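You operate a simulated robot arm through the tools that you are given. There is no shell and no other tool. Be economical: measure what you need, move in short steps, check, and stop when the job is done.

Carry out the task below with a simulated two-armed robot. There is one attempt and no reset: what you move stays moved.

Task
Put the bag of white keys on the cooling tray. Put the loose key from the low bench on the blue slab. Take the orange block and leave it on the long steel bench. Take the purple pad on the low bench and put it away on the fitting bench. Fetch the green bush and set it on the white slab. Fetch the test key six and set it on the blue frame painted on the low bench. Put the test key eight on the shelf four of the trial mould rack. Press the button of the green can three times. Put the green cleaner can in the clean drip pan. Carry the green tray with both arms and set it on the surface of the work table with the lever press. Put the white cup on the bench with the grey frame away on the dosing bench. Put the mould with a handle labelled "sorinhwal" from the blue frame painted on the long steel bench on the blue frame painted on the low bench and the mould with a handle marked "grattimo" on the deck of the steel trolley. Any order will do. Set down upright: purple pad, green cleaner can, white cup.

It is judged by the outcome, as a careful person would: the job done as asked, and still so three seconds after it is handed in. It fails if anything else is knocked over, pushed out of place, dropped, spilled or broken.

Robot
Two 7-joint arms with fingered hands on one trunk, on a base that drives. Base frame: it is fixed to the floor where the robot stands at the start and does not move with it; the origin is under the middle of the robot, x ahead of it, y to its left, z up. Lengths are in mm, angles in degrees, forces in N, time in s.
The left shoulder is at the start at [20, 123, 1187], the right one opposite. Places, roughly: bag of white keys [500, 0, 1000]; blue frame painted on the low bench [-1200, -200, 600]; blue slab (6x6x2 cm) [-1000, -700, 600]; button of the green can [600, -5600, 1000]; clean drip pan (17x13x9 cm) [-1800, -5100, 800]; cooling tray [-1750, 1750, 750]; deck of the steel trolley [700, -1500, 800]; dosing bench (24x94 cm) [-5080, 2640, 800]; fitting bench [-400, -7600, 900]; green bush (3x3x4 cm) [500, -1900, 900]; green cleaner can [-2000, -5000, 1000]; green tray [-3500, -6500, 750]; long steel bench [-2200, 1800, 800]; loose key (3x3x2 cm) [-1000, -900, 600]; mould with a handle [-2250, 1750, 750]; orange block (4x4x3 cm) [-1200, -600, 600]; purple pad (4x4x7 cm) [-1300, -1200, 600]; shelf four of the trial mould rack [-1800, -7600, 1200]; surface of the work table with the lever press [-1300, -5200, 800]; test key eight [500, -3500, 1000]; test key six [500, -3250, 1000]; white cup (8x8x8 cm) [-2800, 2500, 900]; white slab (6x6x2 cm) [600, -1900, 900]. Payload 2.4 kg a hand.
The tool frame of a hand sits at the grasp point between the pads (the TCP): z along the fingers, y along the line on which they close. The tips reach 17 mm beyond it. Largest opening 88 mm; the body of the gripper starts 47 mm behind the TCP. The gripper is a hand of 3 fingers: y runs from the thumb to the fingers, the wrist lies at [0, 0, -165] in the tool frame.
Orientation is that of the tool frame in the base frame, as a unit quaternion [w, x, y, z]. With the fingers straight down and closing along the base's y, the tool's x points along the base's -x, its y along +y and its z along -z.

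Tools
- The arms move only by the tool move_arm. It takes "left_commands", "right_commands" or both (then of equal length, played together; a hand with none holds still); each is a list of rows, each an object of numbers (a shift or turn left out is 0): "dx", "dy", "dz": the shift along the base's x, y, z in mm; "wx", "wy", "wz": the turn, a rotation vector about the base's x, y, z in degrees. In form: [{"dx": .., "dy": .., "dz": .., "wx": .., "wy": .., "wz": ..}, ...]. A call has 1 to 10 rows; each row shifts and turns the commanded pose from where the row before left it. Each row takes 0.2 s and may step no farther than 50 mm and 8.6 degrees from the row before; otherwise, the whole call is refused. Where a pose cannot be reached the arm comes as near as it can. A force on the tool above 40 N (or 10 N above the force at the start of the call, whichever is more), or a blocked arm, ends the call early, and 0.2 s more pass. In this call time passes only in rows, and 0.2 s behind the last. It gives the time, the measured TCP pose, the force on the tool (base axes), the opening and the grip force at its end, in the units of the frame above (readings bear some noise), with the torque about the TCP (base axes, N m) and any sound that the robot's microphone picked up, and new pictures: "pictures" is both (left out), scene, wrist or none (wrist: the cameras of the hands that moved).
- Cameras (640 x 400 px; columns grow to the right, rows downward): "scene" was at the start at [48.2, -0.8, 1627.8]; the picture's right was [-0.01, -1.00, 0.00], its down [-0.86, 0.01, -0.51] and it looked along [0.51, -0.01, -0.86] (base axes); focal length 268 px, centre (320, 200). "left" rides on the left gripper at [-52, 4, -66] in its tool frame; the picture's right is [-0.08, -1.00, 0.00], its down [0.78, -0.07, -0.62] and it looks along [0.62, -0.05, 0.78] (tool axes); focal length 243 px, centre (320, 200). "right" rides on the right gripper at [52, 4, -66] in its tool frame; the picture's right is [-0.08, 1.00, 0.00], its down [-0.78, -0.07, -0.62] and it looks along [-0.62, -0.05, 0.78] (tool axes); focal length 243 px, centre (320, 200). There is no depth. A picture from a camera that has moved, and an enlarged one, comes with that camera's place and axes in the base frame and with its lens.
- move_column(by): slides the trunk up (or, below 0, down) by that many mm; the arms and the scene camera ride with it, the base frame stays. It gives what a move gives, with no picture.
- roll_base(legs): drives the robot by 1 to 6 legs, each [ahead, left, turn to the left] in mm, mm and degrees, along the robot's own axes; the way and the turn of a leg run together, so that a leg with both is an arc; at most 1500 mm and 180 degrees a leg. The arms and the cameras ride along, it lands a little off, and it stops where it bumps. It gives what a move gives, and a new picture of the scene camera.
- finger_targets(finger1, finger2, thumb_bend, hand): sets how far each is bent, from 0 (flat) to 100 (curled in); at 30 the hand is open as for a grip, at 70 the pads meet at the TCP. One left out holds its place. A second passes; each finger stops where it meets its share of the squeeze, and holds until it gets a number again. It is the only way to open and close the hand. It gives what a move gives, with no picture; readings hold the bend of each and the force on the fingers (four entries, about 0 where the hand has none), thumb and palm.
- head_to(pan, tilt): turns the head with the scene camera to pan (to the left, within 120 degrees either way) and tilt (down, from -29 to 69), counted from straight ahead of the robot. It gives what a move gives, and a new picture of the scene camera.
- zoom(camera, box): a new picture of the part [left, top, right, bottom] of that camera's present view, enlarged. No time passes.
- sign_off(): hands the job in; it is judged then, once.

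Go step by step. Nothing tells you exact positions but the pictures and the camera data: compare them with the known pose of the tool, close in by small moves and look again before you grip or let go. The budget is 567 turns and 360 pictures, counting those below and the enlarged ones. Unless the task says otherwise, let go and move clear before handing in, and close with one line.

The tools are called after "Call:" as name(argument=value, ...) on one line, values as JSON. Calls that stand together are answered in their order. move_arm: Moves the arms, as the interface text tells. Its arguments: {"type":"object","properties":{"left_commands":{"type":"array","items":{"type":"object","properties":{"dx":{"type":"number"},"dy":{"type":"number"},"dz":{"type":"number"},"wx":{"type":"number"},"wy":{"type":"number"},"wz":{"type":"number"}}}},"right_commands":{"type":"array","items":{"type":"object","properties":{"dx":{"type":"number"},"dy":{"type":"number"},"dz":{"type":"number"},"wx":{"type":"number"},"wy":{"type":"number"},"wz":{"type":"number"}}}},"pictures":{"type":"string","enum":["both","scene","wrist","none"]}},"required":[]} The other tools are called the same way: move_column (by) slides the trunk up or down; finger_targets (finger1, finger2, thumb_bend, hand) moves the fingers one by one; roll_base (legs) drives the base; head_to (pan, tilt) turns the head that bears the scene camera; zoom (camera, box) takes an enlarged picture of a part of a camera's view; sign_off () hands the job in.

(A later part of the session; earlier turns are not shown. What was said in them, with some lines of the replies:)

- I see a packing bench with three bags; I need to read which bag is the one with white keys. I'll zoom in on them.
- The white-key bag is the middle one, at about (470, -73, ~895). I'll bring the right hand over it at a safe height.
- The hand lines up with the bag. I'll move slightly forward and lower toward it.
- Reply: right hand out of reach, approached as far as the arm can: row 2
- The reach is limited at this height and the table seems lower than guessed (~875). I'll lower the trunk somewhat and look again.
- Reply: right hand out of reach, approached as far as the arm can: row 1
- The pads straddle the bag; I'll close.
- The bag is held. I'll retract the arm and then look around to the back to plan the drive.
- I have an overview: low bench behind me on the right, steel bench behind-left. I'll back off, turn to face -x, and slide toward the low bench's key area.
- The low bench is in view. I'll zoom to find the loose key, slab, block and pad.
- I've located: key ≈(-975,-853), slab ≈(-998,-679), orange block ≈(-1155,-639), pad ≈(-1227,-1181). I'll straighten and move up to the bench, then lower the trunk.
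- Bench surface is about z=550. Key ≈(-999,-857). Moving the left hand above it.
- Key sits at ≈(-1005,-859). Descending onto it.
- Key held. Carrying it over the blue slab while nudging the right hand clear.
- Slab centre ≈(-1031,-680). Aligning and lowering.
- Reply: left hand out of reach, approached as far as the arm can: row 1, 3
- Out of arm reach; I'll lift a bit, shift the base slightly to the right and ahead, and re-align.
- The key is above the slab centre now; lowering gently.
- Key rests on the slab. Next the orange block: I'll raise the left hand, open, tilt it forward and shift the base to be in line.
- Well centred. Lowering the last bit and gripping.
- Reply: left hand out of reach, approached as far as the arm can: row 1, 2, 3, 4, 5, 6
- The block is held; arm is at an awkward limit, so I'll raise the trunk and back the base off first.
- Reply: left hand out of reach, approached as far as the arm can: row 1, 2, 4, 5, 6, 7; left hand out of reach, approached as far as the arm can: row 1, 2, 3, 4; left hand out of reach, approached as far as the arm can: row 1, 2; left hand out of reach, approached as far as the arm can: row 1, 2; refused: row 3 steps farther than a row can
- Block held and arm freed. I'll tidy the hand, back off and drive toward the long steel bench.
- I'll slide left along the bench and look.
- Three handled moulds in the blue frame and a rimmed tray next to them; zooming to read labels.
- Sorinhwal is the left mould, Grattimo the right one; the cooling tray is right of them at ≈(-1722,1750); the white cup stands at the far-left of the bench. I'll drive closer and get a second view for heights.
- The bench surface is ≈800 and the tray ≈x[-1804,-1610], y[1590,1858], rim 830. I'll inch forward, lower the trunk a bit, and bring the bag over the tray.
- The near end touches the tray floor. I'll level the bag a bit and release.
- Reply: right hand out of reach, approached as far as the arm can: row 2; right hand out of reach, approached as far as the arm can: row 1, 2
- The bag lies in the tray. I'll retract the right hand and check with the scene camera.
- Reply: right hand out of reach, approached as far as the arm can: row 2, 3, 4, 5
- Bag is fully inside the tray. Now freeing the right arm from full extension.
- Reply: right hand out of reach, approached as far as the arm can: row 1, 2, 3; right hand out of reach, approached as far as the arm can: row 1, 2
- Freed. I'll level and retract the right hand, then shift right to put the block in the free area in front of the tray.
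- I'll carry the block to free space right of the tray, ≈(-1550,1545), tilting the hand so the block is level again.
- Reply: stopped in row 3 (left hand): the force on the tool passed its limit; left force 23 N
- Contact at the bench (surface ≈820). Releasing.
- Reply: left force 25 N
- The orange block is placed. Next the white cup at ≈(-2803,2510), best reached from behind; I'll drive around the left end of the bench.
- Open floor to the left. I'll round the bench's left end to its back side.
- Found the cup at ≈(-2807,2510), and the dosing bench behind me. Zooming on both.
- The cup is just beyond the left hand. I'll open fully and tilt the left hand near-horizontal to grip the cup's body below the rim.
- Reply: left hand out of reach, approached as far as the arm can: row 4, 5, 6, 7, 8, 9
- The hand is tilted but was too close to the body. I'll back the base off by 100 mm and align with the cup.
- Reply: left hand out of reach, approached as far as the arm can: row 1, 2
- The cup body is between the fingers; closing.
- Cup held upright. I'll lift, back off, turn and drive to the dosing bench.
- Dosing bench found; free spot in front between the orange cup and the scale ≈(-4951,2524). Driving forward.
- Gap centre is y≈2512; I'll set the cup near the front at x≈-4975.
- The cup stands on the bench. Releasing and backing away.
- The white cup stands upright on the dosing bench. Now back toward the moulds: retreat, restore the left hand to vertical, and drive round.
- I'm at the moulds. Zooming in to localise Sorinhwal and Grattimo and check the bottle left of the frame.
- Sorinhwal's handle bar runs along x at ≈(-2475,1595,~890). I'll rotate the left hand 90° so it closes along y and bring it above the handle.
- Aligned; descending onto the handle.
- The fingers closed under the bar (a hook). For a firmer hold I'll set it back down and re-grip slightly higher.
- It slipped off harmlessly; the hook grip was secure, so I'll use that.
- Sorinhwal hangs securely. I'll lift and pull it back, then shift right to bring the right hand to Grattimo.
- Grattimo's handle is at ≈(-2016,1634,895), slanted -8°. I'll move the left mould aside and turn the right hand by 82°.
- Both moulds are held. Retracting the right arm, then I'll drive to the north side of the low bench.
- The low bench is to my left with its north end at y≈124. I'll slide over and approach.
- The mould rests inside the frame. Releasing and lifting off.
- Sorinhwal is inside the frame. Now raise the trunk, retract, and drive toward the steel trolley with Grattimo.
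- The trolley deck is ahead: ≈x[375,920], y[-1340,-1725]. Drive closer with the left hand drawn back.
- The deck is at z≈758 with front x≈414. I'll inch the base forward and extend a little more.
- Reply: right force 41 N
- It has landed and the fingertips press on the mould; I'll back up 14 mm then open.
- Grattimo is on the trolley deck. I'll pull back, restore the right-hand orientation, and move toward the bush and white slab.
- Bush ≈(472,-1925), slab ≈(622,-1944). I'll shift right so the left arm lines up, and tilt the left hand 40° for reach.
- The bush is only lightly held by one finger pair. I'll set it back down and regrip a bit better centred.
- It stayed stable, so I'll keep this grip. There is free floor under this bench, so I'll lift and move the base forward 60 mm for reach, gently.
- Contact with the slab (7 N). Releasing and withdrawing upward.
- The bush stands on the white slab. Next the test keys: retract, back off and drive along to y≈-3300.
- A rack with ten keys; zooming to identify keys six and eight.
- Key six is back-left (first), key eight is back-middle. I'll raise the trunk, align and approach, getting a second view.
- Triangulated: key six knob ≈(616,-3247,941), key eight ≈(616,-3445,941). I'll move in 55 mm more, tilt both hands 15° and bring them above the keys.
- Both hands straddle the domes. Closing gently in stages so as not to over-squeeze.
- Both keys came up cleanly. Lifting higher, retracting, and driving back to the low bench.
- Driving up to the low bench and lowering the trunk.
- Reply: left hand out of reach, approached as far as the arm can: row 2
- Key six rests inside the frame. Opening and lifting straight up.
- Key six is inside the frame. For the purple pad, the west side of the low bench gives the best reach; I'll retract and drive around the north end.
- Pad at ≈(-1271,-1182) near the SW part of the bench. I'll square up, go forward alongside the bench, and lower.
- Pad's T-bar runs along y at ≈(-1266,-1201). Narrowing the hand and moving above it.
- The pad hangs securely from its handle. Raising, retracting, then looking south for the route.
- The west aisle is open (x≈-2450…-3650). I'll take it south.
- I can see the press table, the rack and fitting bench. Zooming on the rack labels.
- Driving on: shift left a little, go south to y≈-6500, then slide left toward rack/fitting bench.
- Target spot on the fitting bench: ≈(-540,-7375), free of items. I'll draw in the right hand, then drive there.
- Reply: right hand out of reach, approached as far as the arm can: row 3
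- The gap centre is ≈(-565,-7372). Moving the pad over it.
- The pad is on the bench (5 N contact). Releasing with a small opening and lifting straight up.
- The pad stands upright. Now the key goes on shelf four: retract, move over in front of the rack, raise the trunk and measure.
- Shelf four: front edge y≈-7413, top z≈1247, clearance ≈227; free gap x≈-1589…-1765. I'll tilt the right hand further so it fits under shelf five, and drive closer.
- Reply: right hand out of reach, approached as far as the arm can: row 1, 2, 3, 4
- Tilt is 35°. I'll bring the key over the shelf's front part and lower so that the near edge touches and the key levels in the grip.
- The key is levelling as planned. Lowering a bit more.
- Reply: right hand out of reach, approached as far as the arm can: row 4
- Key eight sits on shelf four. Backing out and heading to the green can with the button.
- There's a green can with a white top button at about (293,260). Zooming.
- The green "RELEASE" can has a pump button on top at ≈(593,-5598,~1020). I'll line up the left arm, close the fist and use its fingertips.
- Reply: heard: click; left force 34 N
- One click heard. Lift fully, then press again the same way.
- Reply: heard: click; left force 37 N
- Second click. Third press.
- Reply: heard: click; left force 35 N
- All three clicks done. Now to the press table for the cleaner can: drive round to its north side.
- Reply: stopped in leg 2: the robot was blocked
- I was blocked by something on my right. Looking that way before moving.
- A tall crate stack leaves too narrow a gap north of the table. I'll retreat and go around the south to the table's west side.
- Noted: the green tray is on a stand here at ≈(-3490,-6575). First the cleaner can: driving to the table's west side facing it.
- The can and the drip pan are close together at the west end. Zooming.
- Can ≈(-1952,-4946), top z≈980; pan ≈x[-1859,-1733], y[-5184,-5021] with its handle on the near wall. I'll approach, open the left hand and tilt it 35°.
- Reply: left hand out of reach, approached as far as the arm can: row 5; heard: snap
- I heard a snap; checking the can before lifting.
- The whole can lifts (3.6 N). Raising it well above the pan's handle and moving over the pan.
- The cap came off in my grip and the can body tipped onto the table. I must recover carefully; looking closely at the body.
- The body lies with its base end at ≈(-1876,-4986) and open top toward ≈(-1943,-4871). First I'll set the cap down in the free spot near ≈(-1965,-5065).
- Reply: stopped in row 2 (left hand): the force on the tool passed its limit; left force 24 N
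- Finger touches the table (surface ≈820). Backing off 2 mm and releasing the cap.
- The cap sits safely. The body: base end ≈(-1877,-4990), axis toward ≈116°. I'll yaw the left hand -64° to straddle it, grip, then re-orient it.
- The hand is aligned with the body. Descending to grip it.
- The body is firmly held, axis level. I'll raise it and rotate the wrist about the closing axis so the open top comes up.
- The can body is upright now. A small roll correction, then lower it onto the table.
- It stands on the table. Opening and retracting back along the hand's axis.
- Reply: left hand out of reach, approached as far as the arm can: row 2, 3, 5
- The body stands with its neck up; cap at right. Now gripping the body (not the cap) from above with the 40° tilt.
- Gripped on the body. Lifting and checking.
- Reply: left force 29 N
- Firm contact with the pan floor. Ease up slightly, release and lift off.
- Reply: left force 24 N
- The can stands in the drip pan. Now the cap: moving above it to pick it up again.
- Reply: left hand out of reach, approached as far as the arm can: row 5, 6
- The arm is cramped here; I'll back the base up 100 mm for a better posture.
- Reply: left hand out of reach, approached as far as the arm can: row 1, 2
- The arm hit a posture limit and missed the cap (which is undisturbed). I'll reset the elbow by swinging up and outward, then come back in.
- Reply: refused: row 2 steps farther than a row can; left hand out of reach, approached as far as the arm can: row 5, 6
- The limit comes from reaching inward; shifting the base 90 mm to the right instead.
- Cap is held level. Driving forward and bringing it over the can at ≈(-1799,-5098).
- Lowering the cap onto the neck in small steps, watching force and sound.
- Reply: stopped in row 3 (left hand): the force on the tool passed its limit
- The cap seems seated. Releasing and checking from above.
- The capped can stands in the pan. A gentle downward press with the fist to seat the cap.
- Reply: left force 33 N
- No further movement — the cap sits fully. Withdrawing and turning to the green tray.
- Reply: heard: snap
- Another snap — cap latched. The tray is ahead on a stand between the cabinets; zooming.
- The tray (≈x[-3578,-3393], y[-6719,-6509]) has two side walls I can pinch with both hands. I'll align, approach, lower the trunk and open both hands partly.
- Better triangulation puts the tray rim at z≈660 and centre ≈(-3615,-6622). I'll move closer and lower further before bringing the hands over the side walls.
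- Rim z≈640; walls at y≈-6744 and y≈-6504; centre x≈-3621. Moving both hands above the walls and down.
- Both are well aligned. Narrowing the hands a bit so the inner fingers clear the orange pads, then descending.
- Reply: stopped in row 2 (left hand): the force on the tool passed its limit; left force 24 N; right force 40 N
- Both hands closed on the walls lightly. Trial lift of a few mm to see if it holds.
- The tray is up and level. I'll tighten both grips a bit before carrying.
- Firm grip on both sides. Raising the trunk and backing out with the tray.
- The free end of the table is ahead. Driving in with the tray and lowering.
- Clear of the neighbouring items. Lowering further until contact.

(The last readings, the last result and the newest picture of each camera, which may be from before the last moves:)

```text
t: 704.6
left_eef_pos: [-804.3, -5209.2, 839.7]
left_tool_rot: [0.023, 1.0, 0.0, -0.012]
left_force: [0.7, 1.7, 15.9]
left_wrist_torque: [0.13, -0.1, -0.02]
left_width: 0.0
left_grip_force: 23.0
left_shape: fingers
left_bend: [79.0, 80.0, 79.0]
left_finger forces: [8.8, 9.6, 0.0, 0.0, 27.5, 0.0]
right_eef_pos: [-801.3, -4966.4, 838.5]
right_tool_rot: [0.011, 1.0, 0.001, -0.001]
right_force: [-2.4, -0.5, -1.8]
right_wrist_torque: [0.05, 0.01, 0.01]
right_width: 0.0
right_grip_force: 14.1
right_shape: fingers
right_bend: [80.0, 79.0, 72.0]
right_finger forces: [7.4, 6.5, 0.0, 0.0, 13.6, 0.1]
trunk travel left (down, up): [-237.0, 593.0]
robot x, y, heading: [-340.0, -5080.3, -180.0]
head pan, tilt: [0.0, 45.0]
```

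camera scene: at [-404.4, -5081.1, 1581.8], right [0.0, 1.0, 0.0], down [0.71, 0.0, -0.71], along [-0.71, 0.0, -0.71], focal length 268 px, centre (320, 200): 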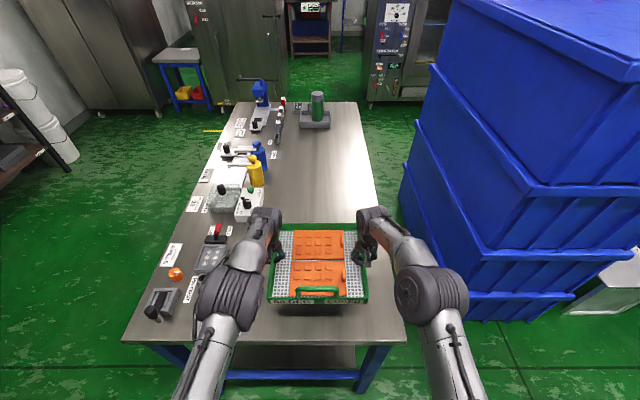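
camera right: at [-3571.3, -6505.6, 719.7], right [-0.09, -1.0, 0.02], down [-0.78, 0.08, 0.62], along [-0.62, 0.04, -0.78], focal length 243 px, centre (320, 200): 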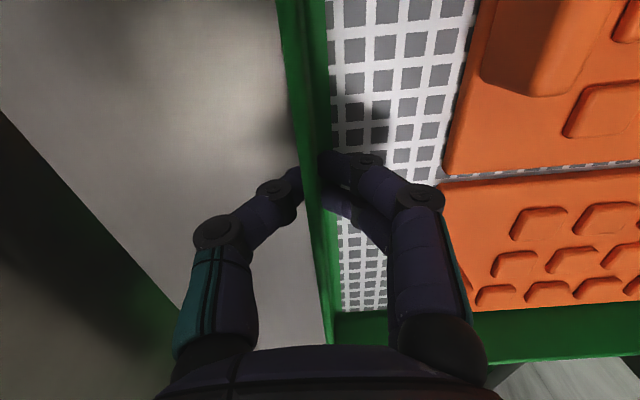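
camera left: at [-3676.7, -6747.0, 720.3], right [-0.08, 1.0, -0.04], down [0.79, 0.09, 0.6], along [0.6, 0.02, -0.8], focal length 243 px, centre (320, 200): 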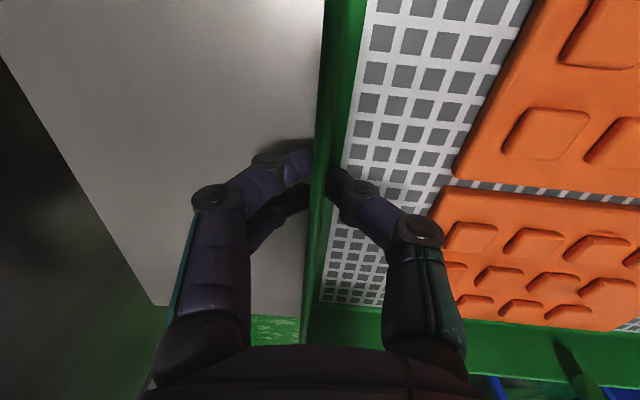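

Left side touches; lowering the right side a little more.

Call:
move_arm(right_commands=[{"dz": -2}, {"dz": -2}], left_commands=[{"dz": 1}, {"dz": 0}], pictures="wrist")

```text
t: 705.2
left_eef_pos: [-803.0, -5209.1, 838.4]
left_tool_rot: [0.022, 1.0, 0.0, -0.012]
left_force: [-6.1, 3.4, 7.8]
left_wrist_torque: [0.06, 0.03, 0.02]
left_width: 0.0
left_grip_force: 19.5
left_shape: fingers
left_bend: [79.0, 80.0, 78.0]
left_finger forces: [7.2, 7.5, 0.1, 0.0, 23.5, 0.0]
right_eef_pos: [-800.8, -4965.1, 834.9]
right_tool_rot: [0.01, 1.0, 0.0, -0.003]
right_force: [1.6, 1.6, 23.7]
right_wrist_torque: [0.18, -0.05, -0.04]
right_width: 0.2
right_grip_force: 24.9
right_shape: fingers
right_bend: [82.0, 81.0, 79.0]
right_finger forces: [10.2, 9.4, 0.1, 0.0, 29.8, 0.0]
trunk travel left (down, up): [-237.0, 593.0]
robot x, y, heading: [-341.5, -5083.7, 179.8]
head pan, tilt: [0.0, 45.0]
camera right: at [-750.0, -4967.8, 900.4], right [-0.09, -1.0, 0.02], down [-0.78, 0.08, 0.62], along [-0.62, 0.04, -0.78], focal length 243 px, centre (320, 200)
camera left: at [-854.5, -5211.2, 905.6], right [-0.09, 1.0, -0.04], down [0.8, 0.09, 0.6], along [0.6, 0.02, -0.8], focal length 243 px, centre (320, 200)
```

right: 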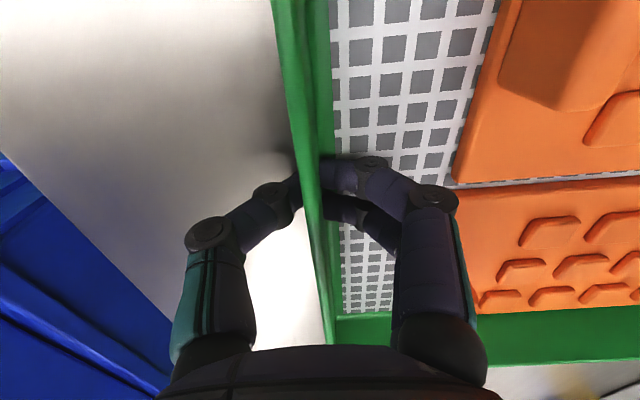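
left: 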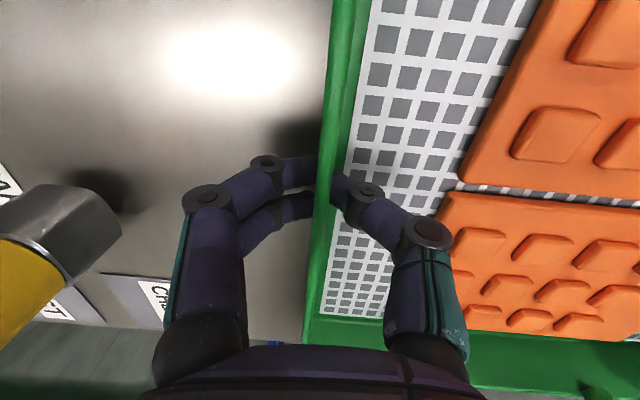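

Tray rests on the table at both sides. Releasing.

Call:
move_arm(right_commands=[{"dz": 3}], left_commands=[{"dz": 2}], pictures="none")

Call:
finger_targets(hand="left", finger1=54, finger2=54, thumb_bend=54)

Call:
finger_targets(hand="right", finger1=54, finger2=54, thumb_bend=54)

Call:
move_arm(right_commands=[{"dz": 20}, {"dz": 40}, {"dz": 40}, {"dz": 40}], left_commands=[{"dz": 20}, {"dz": 40}, {"dz": 40}, {"dz": 40}], pictures="scene")

```text
t: 705.6
left_eef_pos: [-804.6, -5209.3, 839.2]
left_tool_rot: [0.023, 1.0, 0.001, -0.01]
left_force: [-1.7, 0.9, 2.5]
left_wrist_torque: [0.09, -0.02, 0.0]
left_width: 0.0
left_grip_force: 16.9
left_shape: fingers
left_bend: [79.0, 80.0, 77.0]
left_finger forces: [6.7, 7.2, 0.0, 0.0, 19.7, 0.1]
right_eef_pos: [-802.4, -4966.6, 836.3]
right_tool_rot: [0.01, 1.0, 0.0, 0.0]
right_force: [-2.4, -0.3, 8.6]
right_wrist_torque: [0.09, -0.01, -0.02]
right_width: 0.0
right_grip_force: 17.6
right_shape: fingers
right_bend: [82.0, 81.0, 77.0]
right_finger forces: [8.2, 7.7, 0.0, 0.0, 19.5, 0.0]
trunk travel left (down, up): [-237.0, 593.0]
robot x, y, heading: [-340.4, -5080.7, -180.1]
head pan, tilt: [0.0, 45.0]
```

```text
t: 706.6
left_eef_pos: [-804.2, -5209.5, 841.7]
left_tool_rot: [0.023, 1.0, 0.001, -0.012]
left_force: [-1.1, 1.5, 24.5]
left_wrist_torque: [0.17, 0.0, 0.01]
left_width: 15.2
left_grip_force: 13.8
left_shape: fingers
left_bend: [54.0, 54.0, 66.0]
left_finger forces: [0.0, 0.1, 0.1, 0.0, 26.7, 0.0]
right_eef_pos: [-800.6, -4965.2, 835.5]
right_tool_rot: [0.012, 1.0, 0.0, -0.001]
right_force: [-4.0, -2.0, 1.3]
right_wrist_torque: [0.05, -0.01, 0.0]
right_width: 0.2
right_grip_force: 14.8
right_shape: fingers
right_bend: [81.0, 81.0, 75.0]
right_finger forces: [7.9, 7.5, 0.0, 0.0, 13.5, 0.1]
trunk travel left (down, up): [-237.0, 593.0]
robot x, y, heading: [-339.1, -5079.5, -180.3]
head pan, tilt: [0.0, 45.0]
```

```text
t: 707.5
left_eef_pos: [-801.9, -5210.5, 842.9]
left_tool_rot: [0.023, 1.0, 0.0, -0.015]
left_force: [1.5, -3.2, 14.2]
left_wrist_torque: [0.04, -0.07, -0.01]
left_width: 16.4
left_grip_force: 7.5
left_shape: fingers
left_bend: [54.0, 54.0, 65.0]
left_finger forces: [0.0, 0.1, 0.0, 0.1, 14.5, 0.0]
right_eef_pos: [-802.6, -4965.3, 842.0]
right_tool_rot: [0.01, 1.0, -0.001, -0.008]
right_force: [0.5, 3.9, 26.4]
right_wrist_torque: [0.02, -0.07, 0.01]
right_width: 12.7
right_grip_force: 13.3
right_shape: fingers
right_bend: [71.0, 70.0, 57.0]
right_finger forces: [10.0, 9.2, 0.0, 0.0, 7.0, 0.0]
trunk travel left (down, up): [-237.0, 593.0]
robot x, y, heading: [-346.1, -5081.3, -179.8]
head pan, tilt: [0.0, 45.0]
stopped (right hand): the force on the tool passed its limit (the readings are from after the stop); the commanded pose is now the measured one
```

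```text
t: 708.5
left_eef_pos: [-806.0, -5208.1, 982.1]
left_tool_rot: [0.023, 1.0, 0.002, -0.011]
left_force: [0.2, 0.9, 0.0]
left_wrist_torque: [0.0, 0.01, 0.01]
left_width: 30.5
left_grip_force: 0.0
left_shape: fingers
left_bend: [54.0, 54.0, 54.0]
left_finger forces: [0.0, 0.1, 0.1, 0.1, 0.0, 0.1]
right_eef_pos: [-802.4, -4963.3, 980.2]
right_tool_rot: [0.011, 1.0, 0.001, -0.002]
right_force: [-0.2, -0.4, 0.2]
right_wrist_torque: [-0.02, 0.01, 0.02]
right_width: 30.6
right_grip_force: 0.0
right_shape: fingers
right_bend: [54.0, 54.0, 54.0]
right_finger forces: [0.0, 0.1, 0.0, 0.1, 0.1, 0.0]
trunk travel left (down, up): [-237.0, 593.0]
robot x, y, heading: [-342.6, -5078.8, -180.1]
head pan, tilt: [0.0, 45.0]
camera scene: at [-403.0, -5081.3, 1483.8], right [0.0, 1.0, 0.0], down [0.71, 0.0, -0.71], along [-0.71, 0.0, -0.71], focal length 268 px, centre (320, 200)
```

scene: 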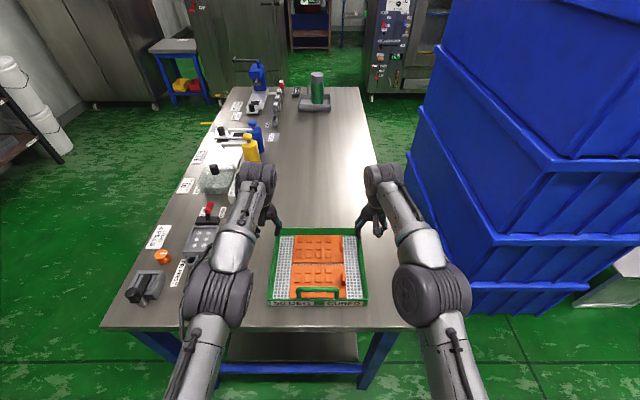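

The tray is down. A check of tray and can, then I'll back clear.

Call:
zoom(camera="scene", box=[240, 190, 400, 310])

Call:
zoom(camera="scene", box=[270, 50, 370, 120])

Call:
roll_base(legs=[[-280, 0, 0]])

```text
3.33 times, centred on (320, 250) of scene
camera zoom: at [-403.0, -5081.3, 1483.8], right [0.0, 1.0, 0.0], down [0.71, 0.0, -0.71], along [-0.71, 0.0, -0.71], focal length 894 px, centre (320, 33)
```

zoom: 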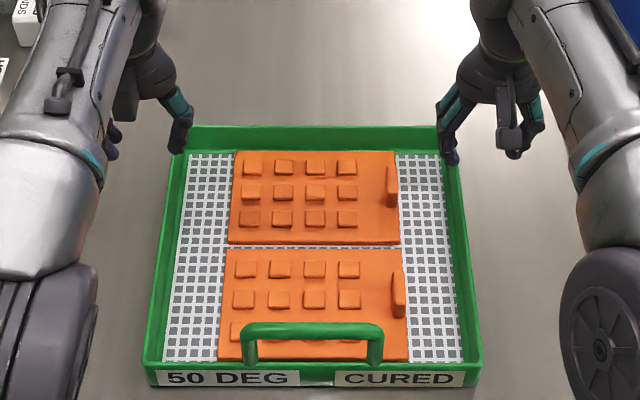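

```text
5.71 times, centred on (320, 85) of scene
camera zoom: at [-403.0, -5081.3, 1483.8], right [0.0, 1.0, 0.0], down [0.71, 0.0, -0.71], along [-0.71, 0.0, -0.71], focal length 1533 px, centre (320, 857)
```

zoom: 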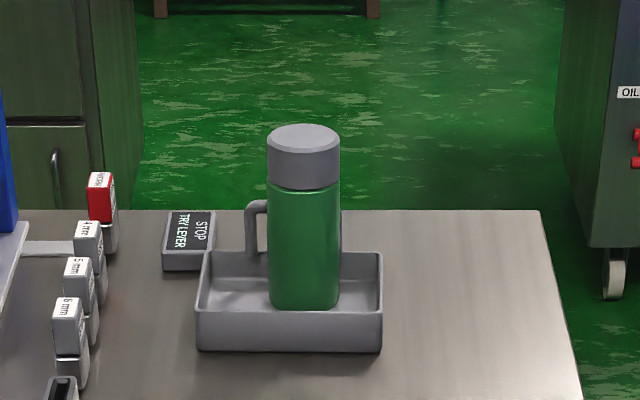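

```text
t: 710.4
left_eef_pos: [-521.9, -5211.1, 982.1]
left_tool_rot: [0.023, 1.0, 0.005, -0.011]
left_force: [0.0, -0.4, -0.2]
left_wrist_torque: [-0.02, -0.01, 0.05]
left_width: 30.3
left_grip_force: 0.0
left_shape: fingers
left_bend: [54.0, 54.0, 54.0]
left_finger forces: [0.0, 0.0, 0.0, 0.0, 0.0, 0.1]
right_eef_pos: [-522.2, -4966.4, 978.7]
right_tool_rot: [0.012, 1.0, 0.004, -0.004]
right_force: [0.1, 0.1, 0.5]
right_wrist_torque: [0.01, 0.0, 0.01]
right_width: 30.5
right_grip_force: 0.1
right_shape: fingers
right_bend: [54.0, 54.0, 54.0]
right_finger forces: [0.0, 0.1, 0.1, 0.1, 0.0, 0.1]
trunk travel left (down, up): [-237.0, 593.0]
robot x, y, heading: [-59.6, -5081.2, -179.5]
head pan, tilt: [0.0, 45.0]
camera scene: at [-120.7, -5080.4, 1483.9], right [-0.01, 1.0, 0.0], down [0.71, 0.01, -0.71], along [-0.71, -0.01, -0.71], focal length 268 px, centre (320, 200)
```

scene: 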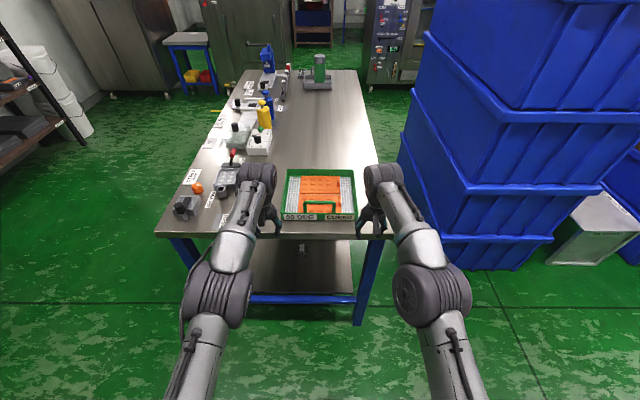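

The tray rests flat on the press table, the capped can stands in the drip pan, and the robot is clear, so I'm handing in the job.

Call:
sign_off()

```text
The job is handed in.
```

Everything on the list is done and the job is handed in. One mishap: the cleaner can's cap came off in my grip and the can tipped over on the press table; I stood it up in the drip pan and refitted the cap. I saw no liquid, but I can't rule out a small spill.
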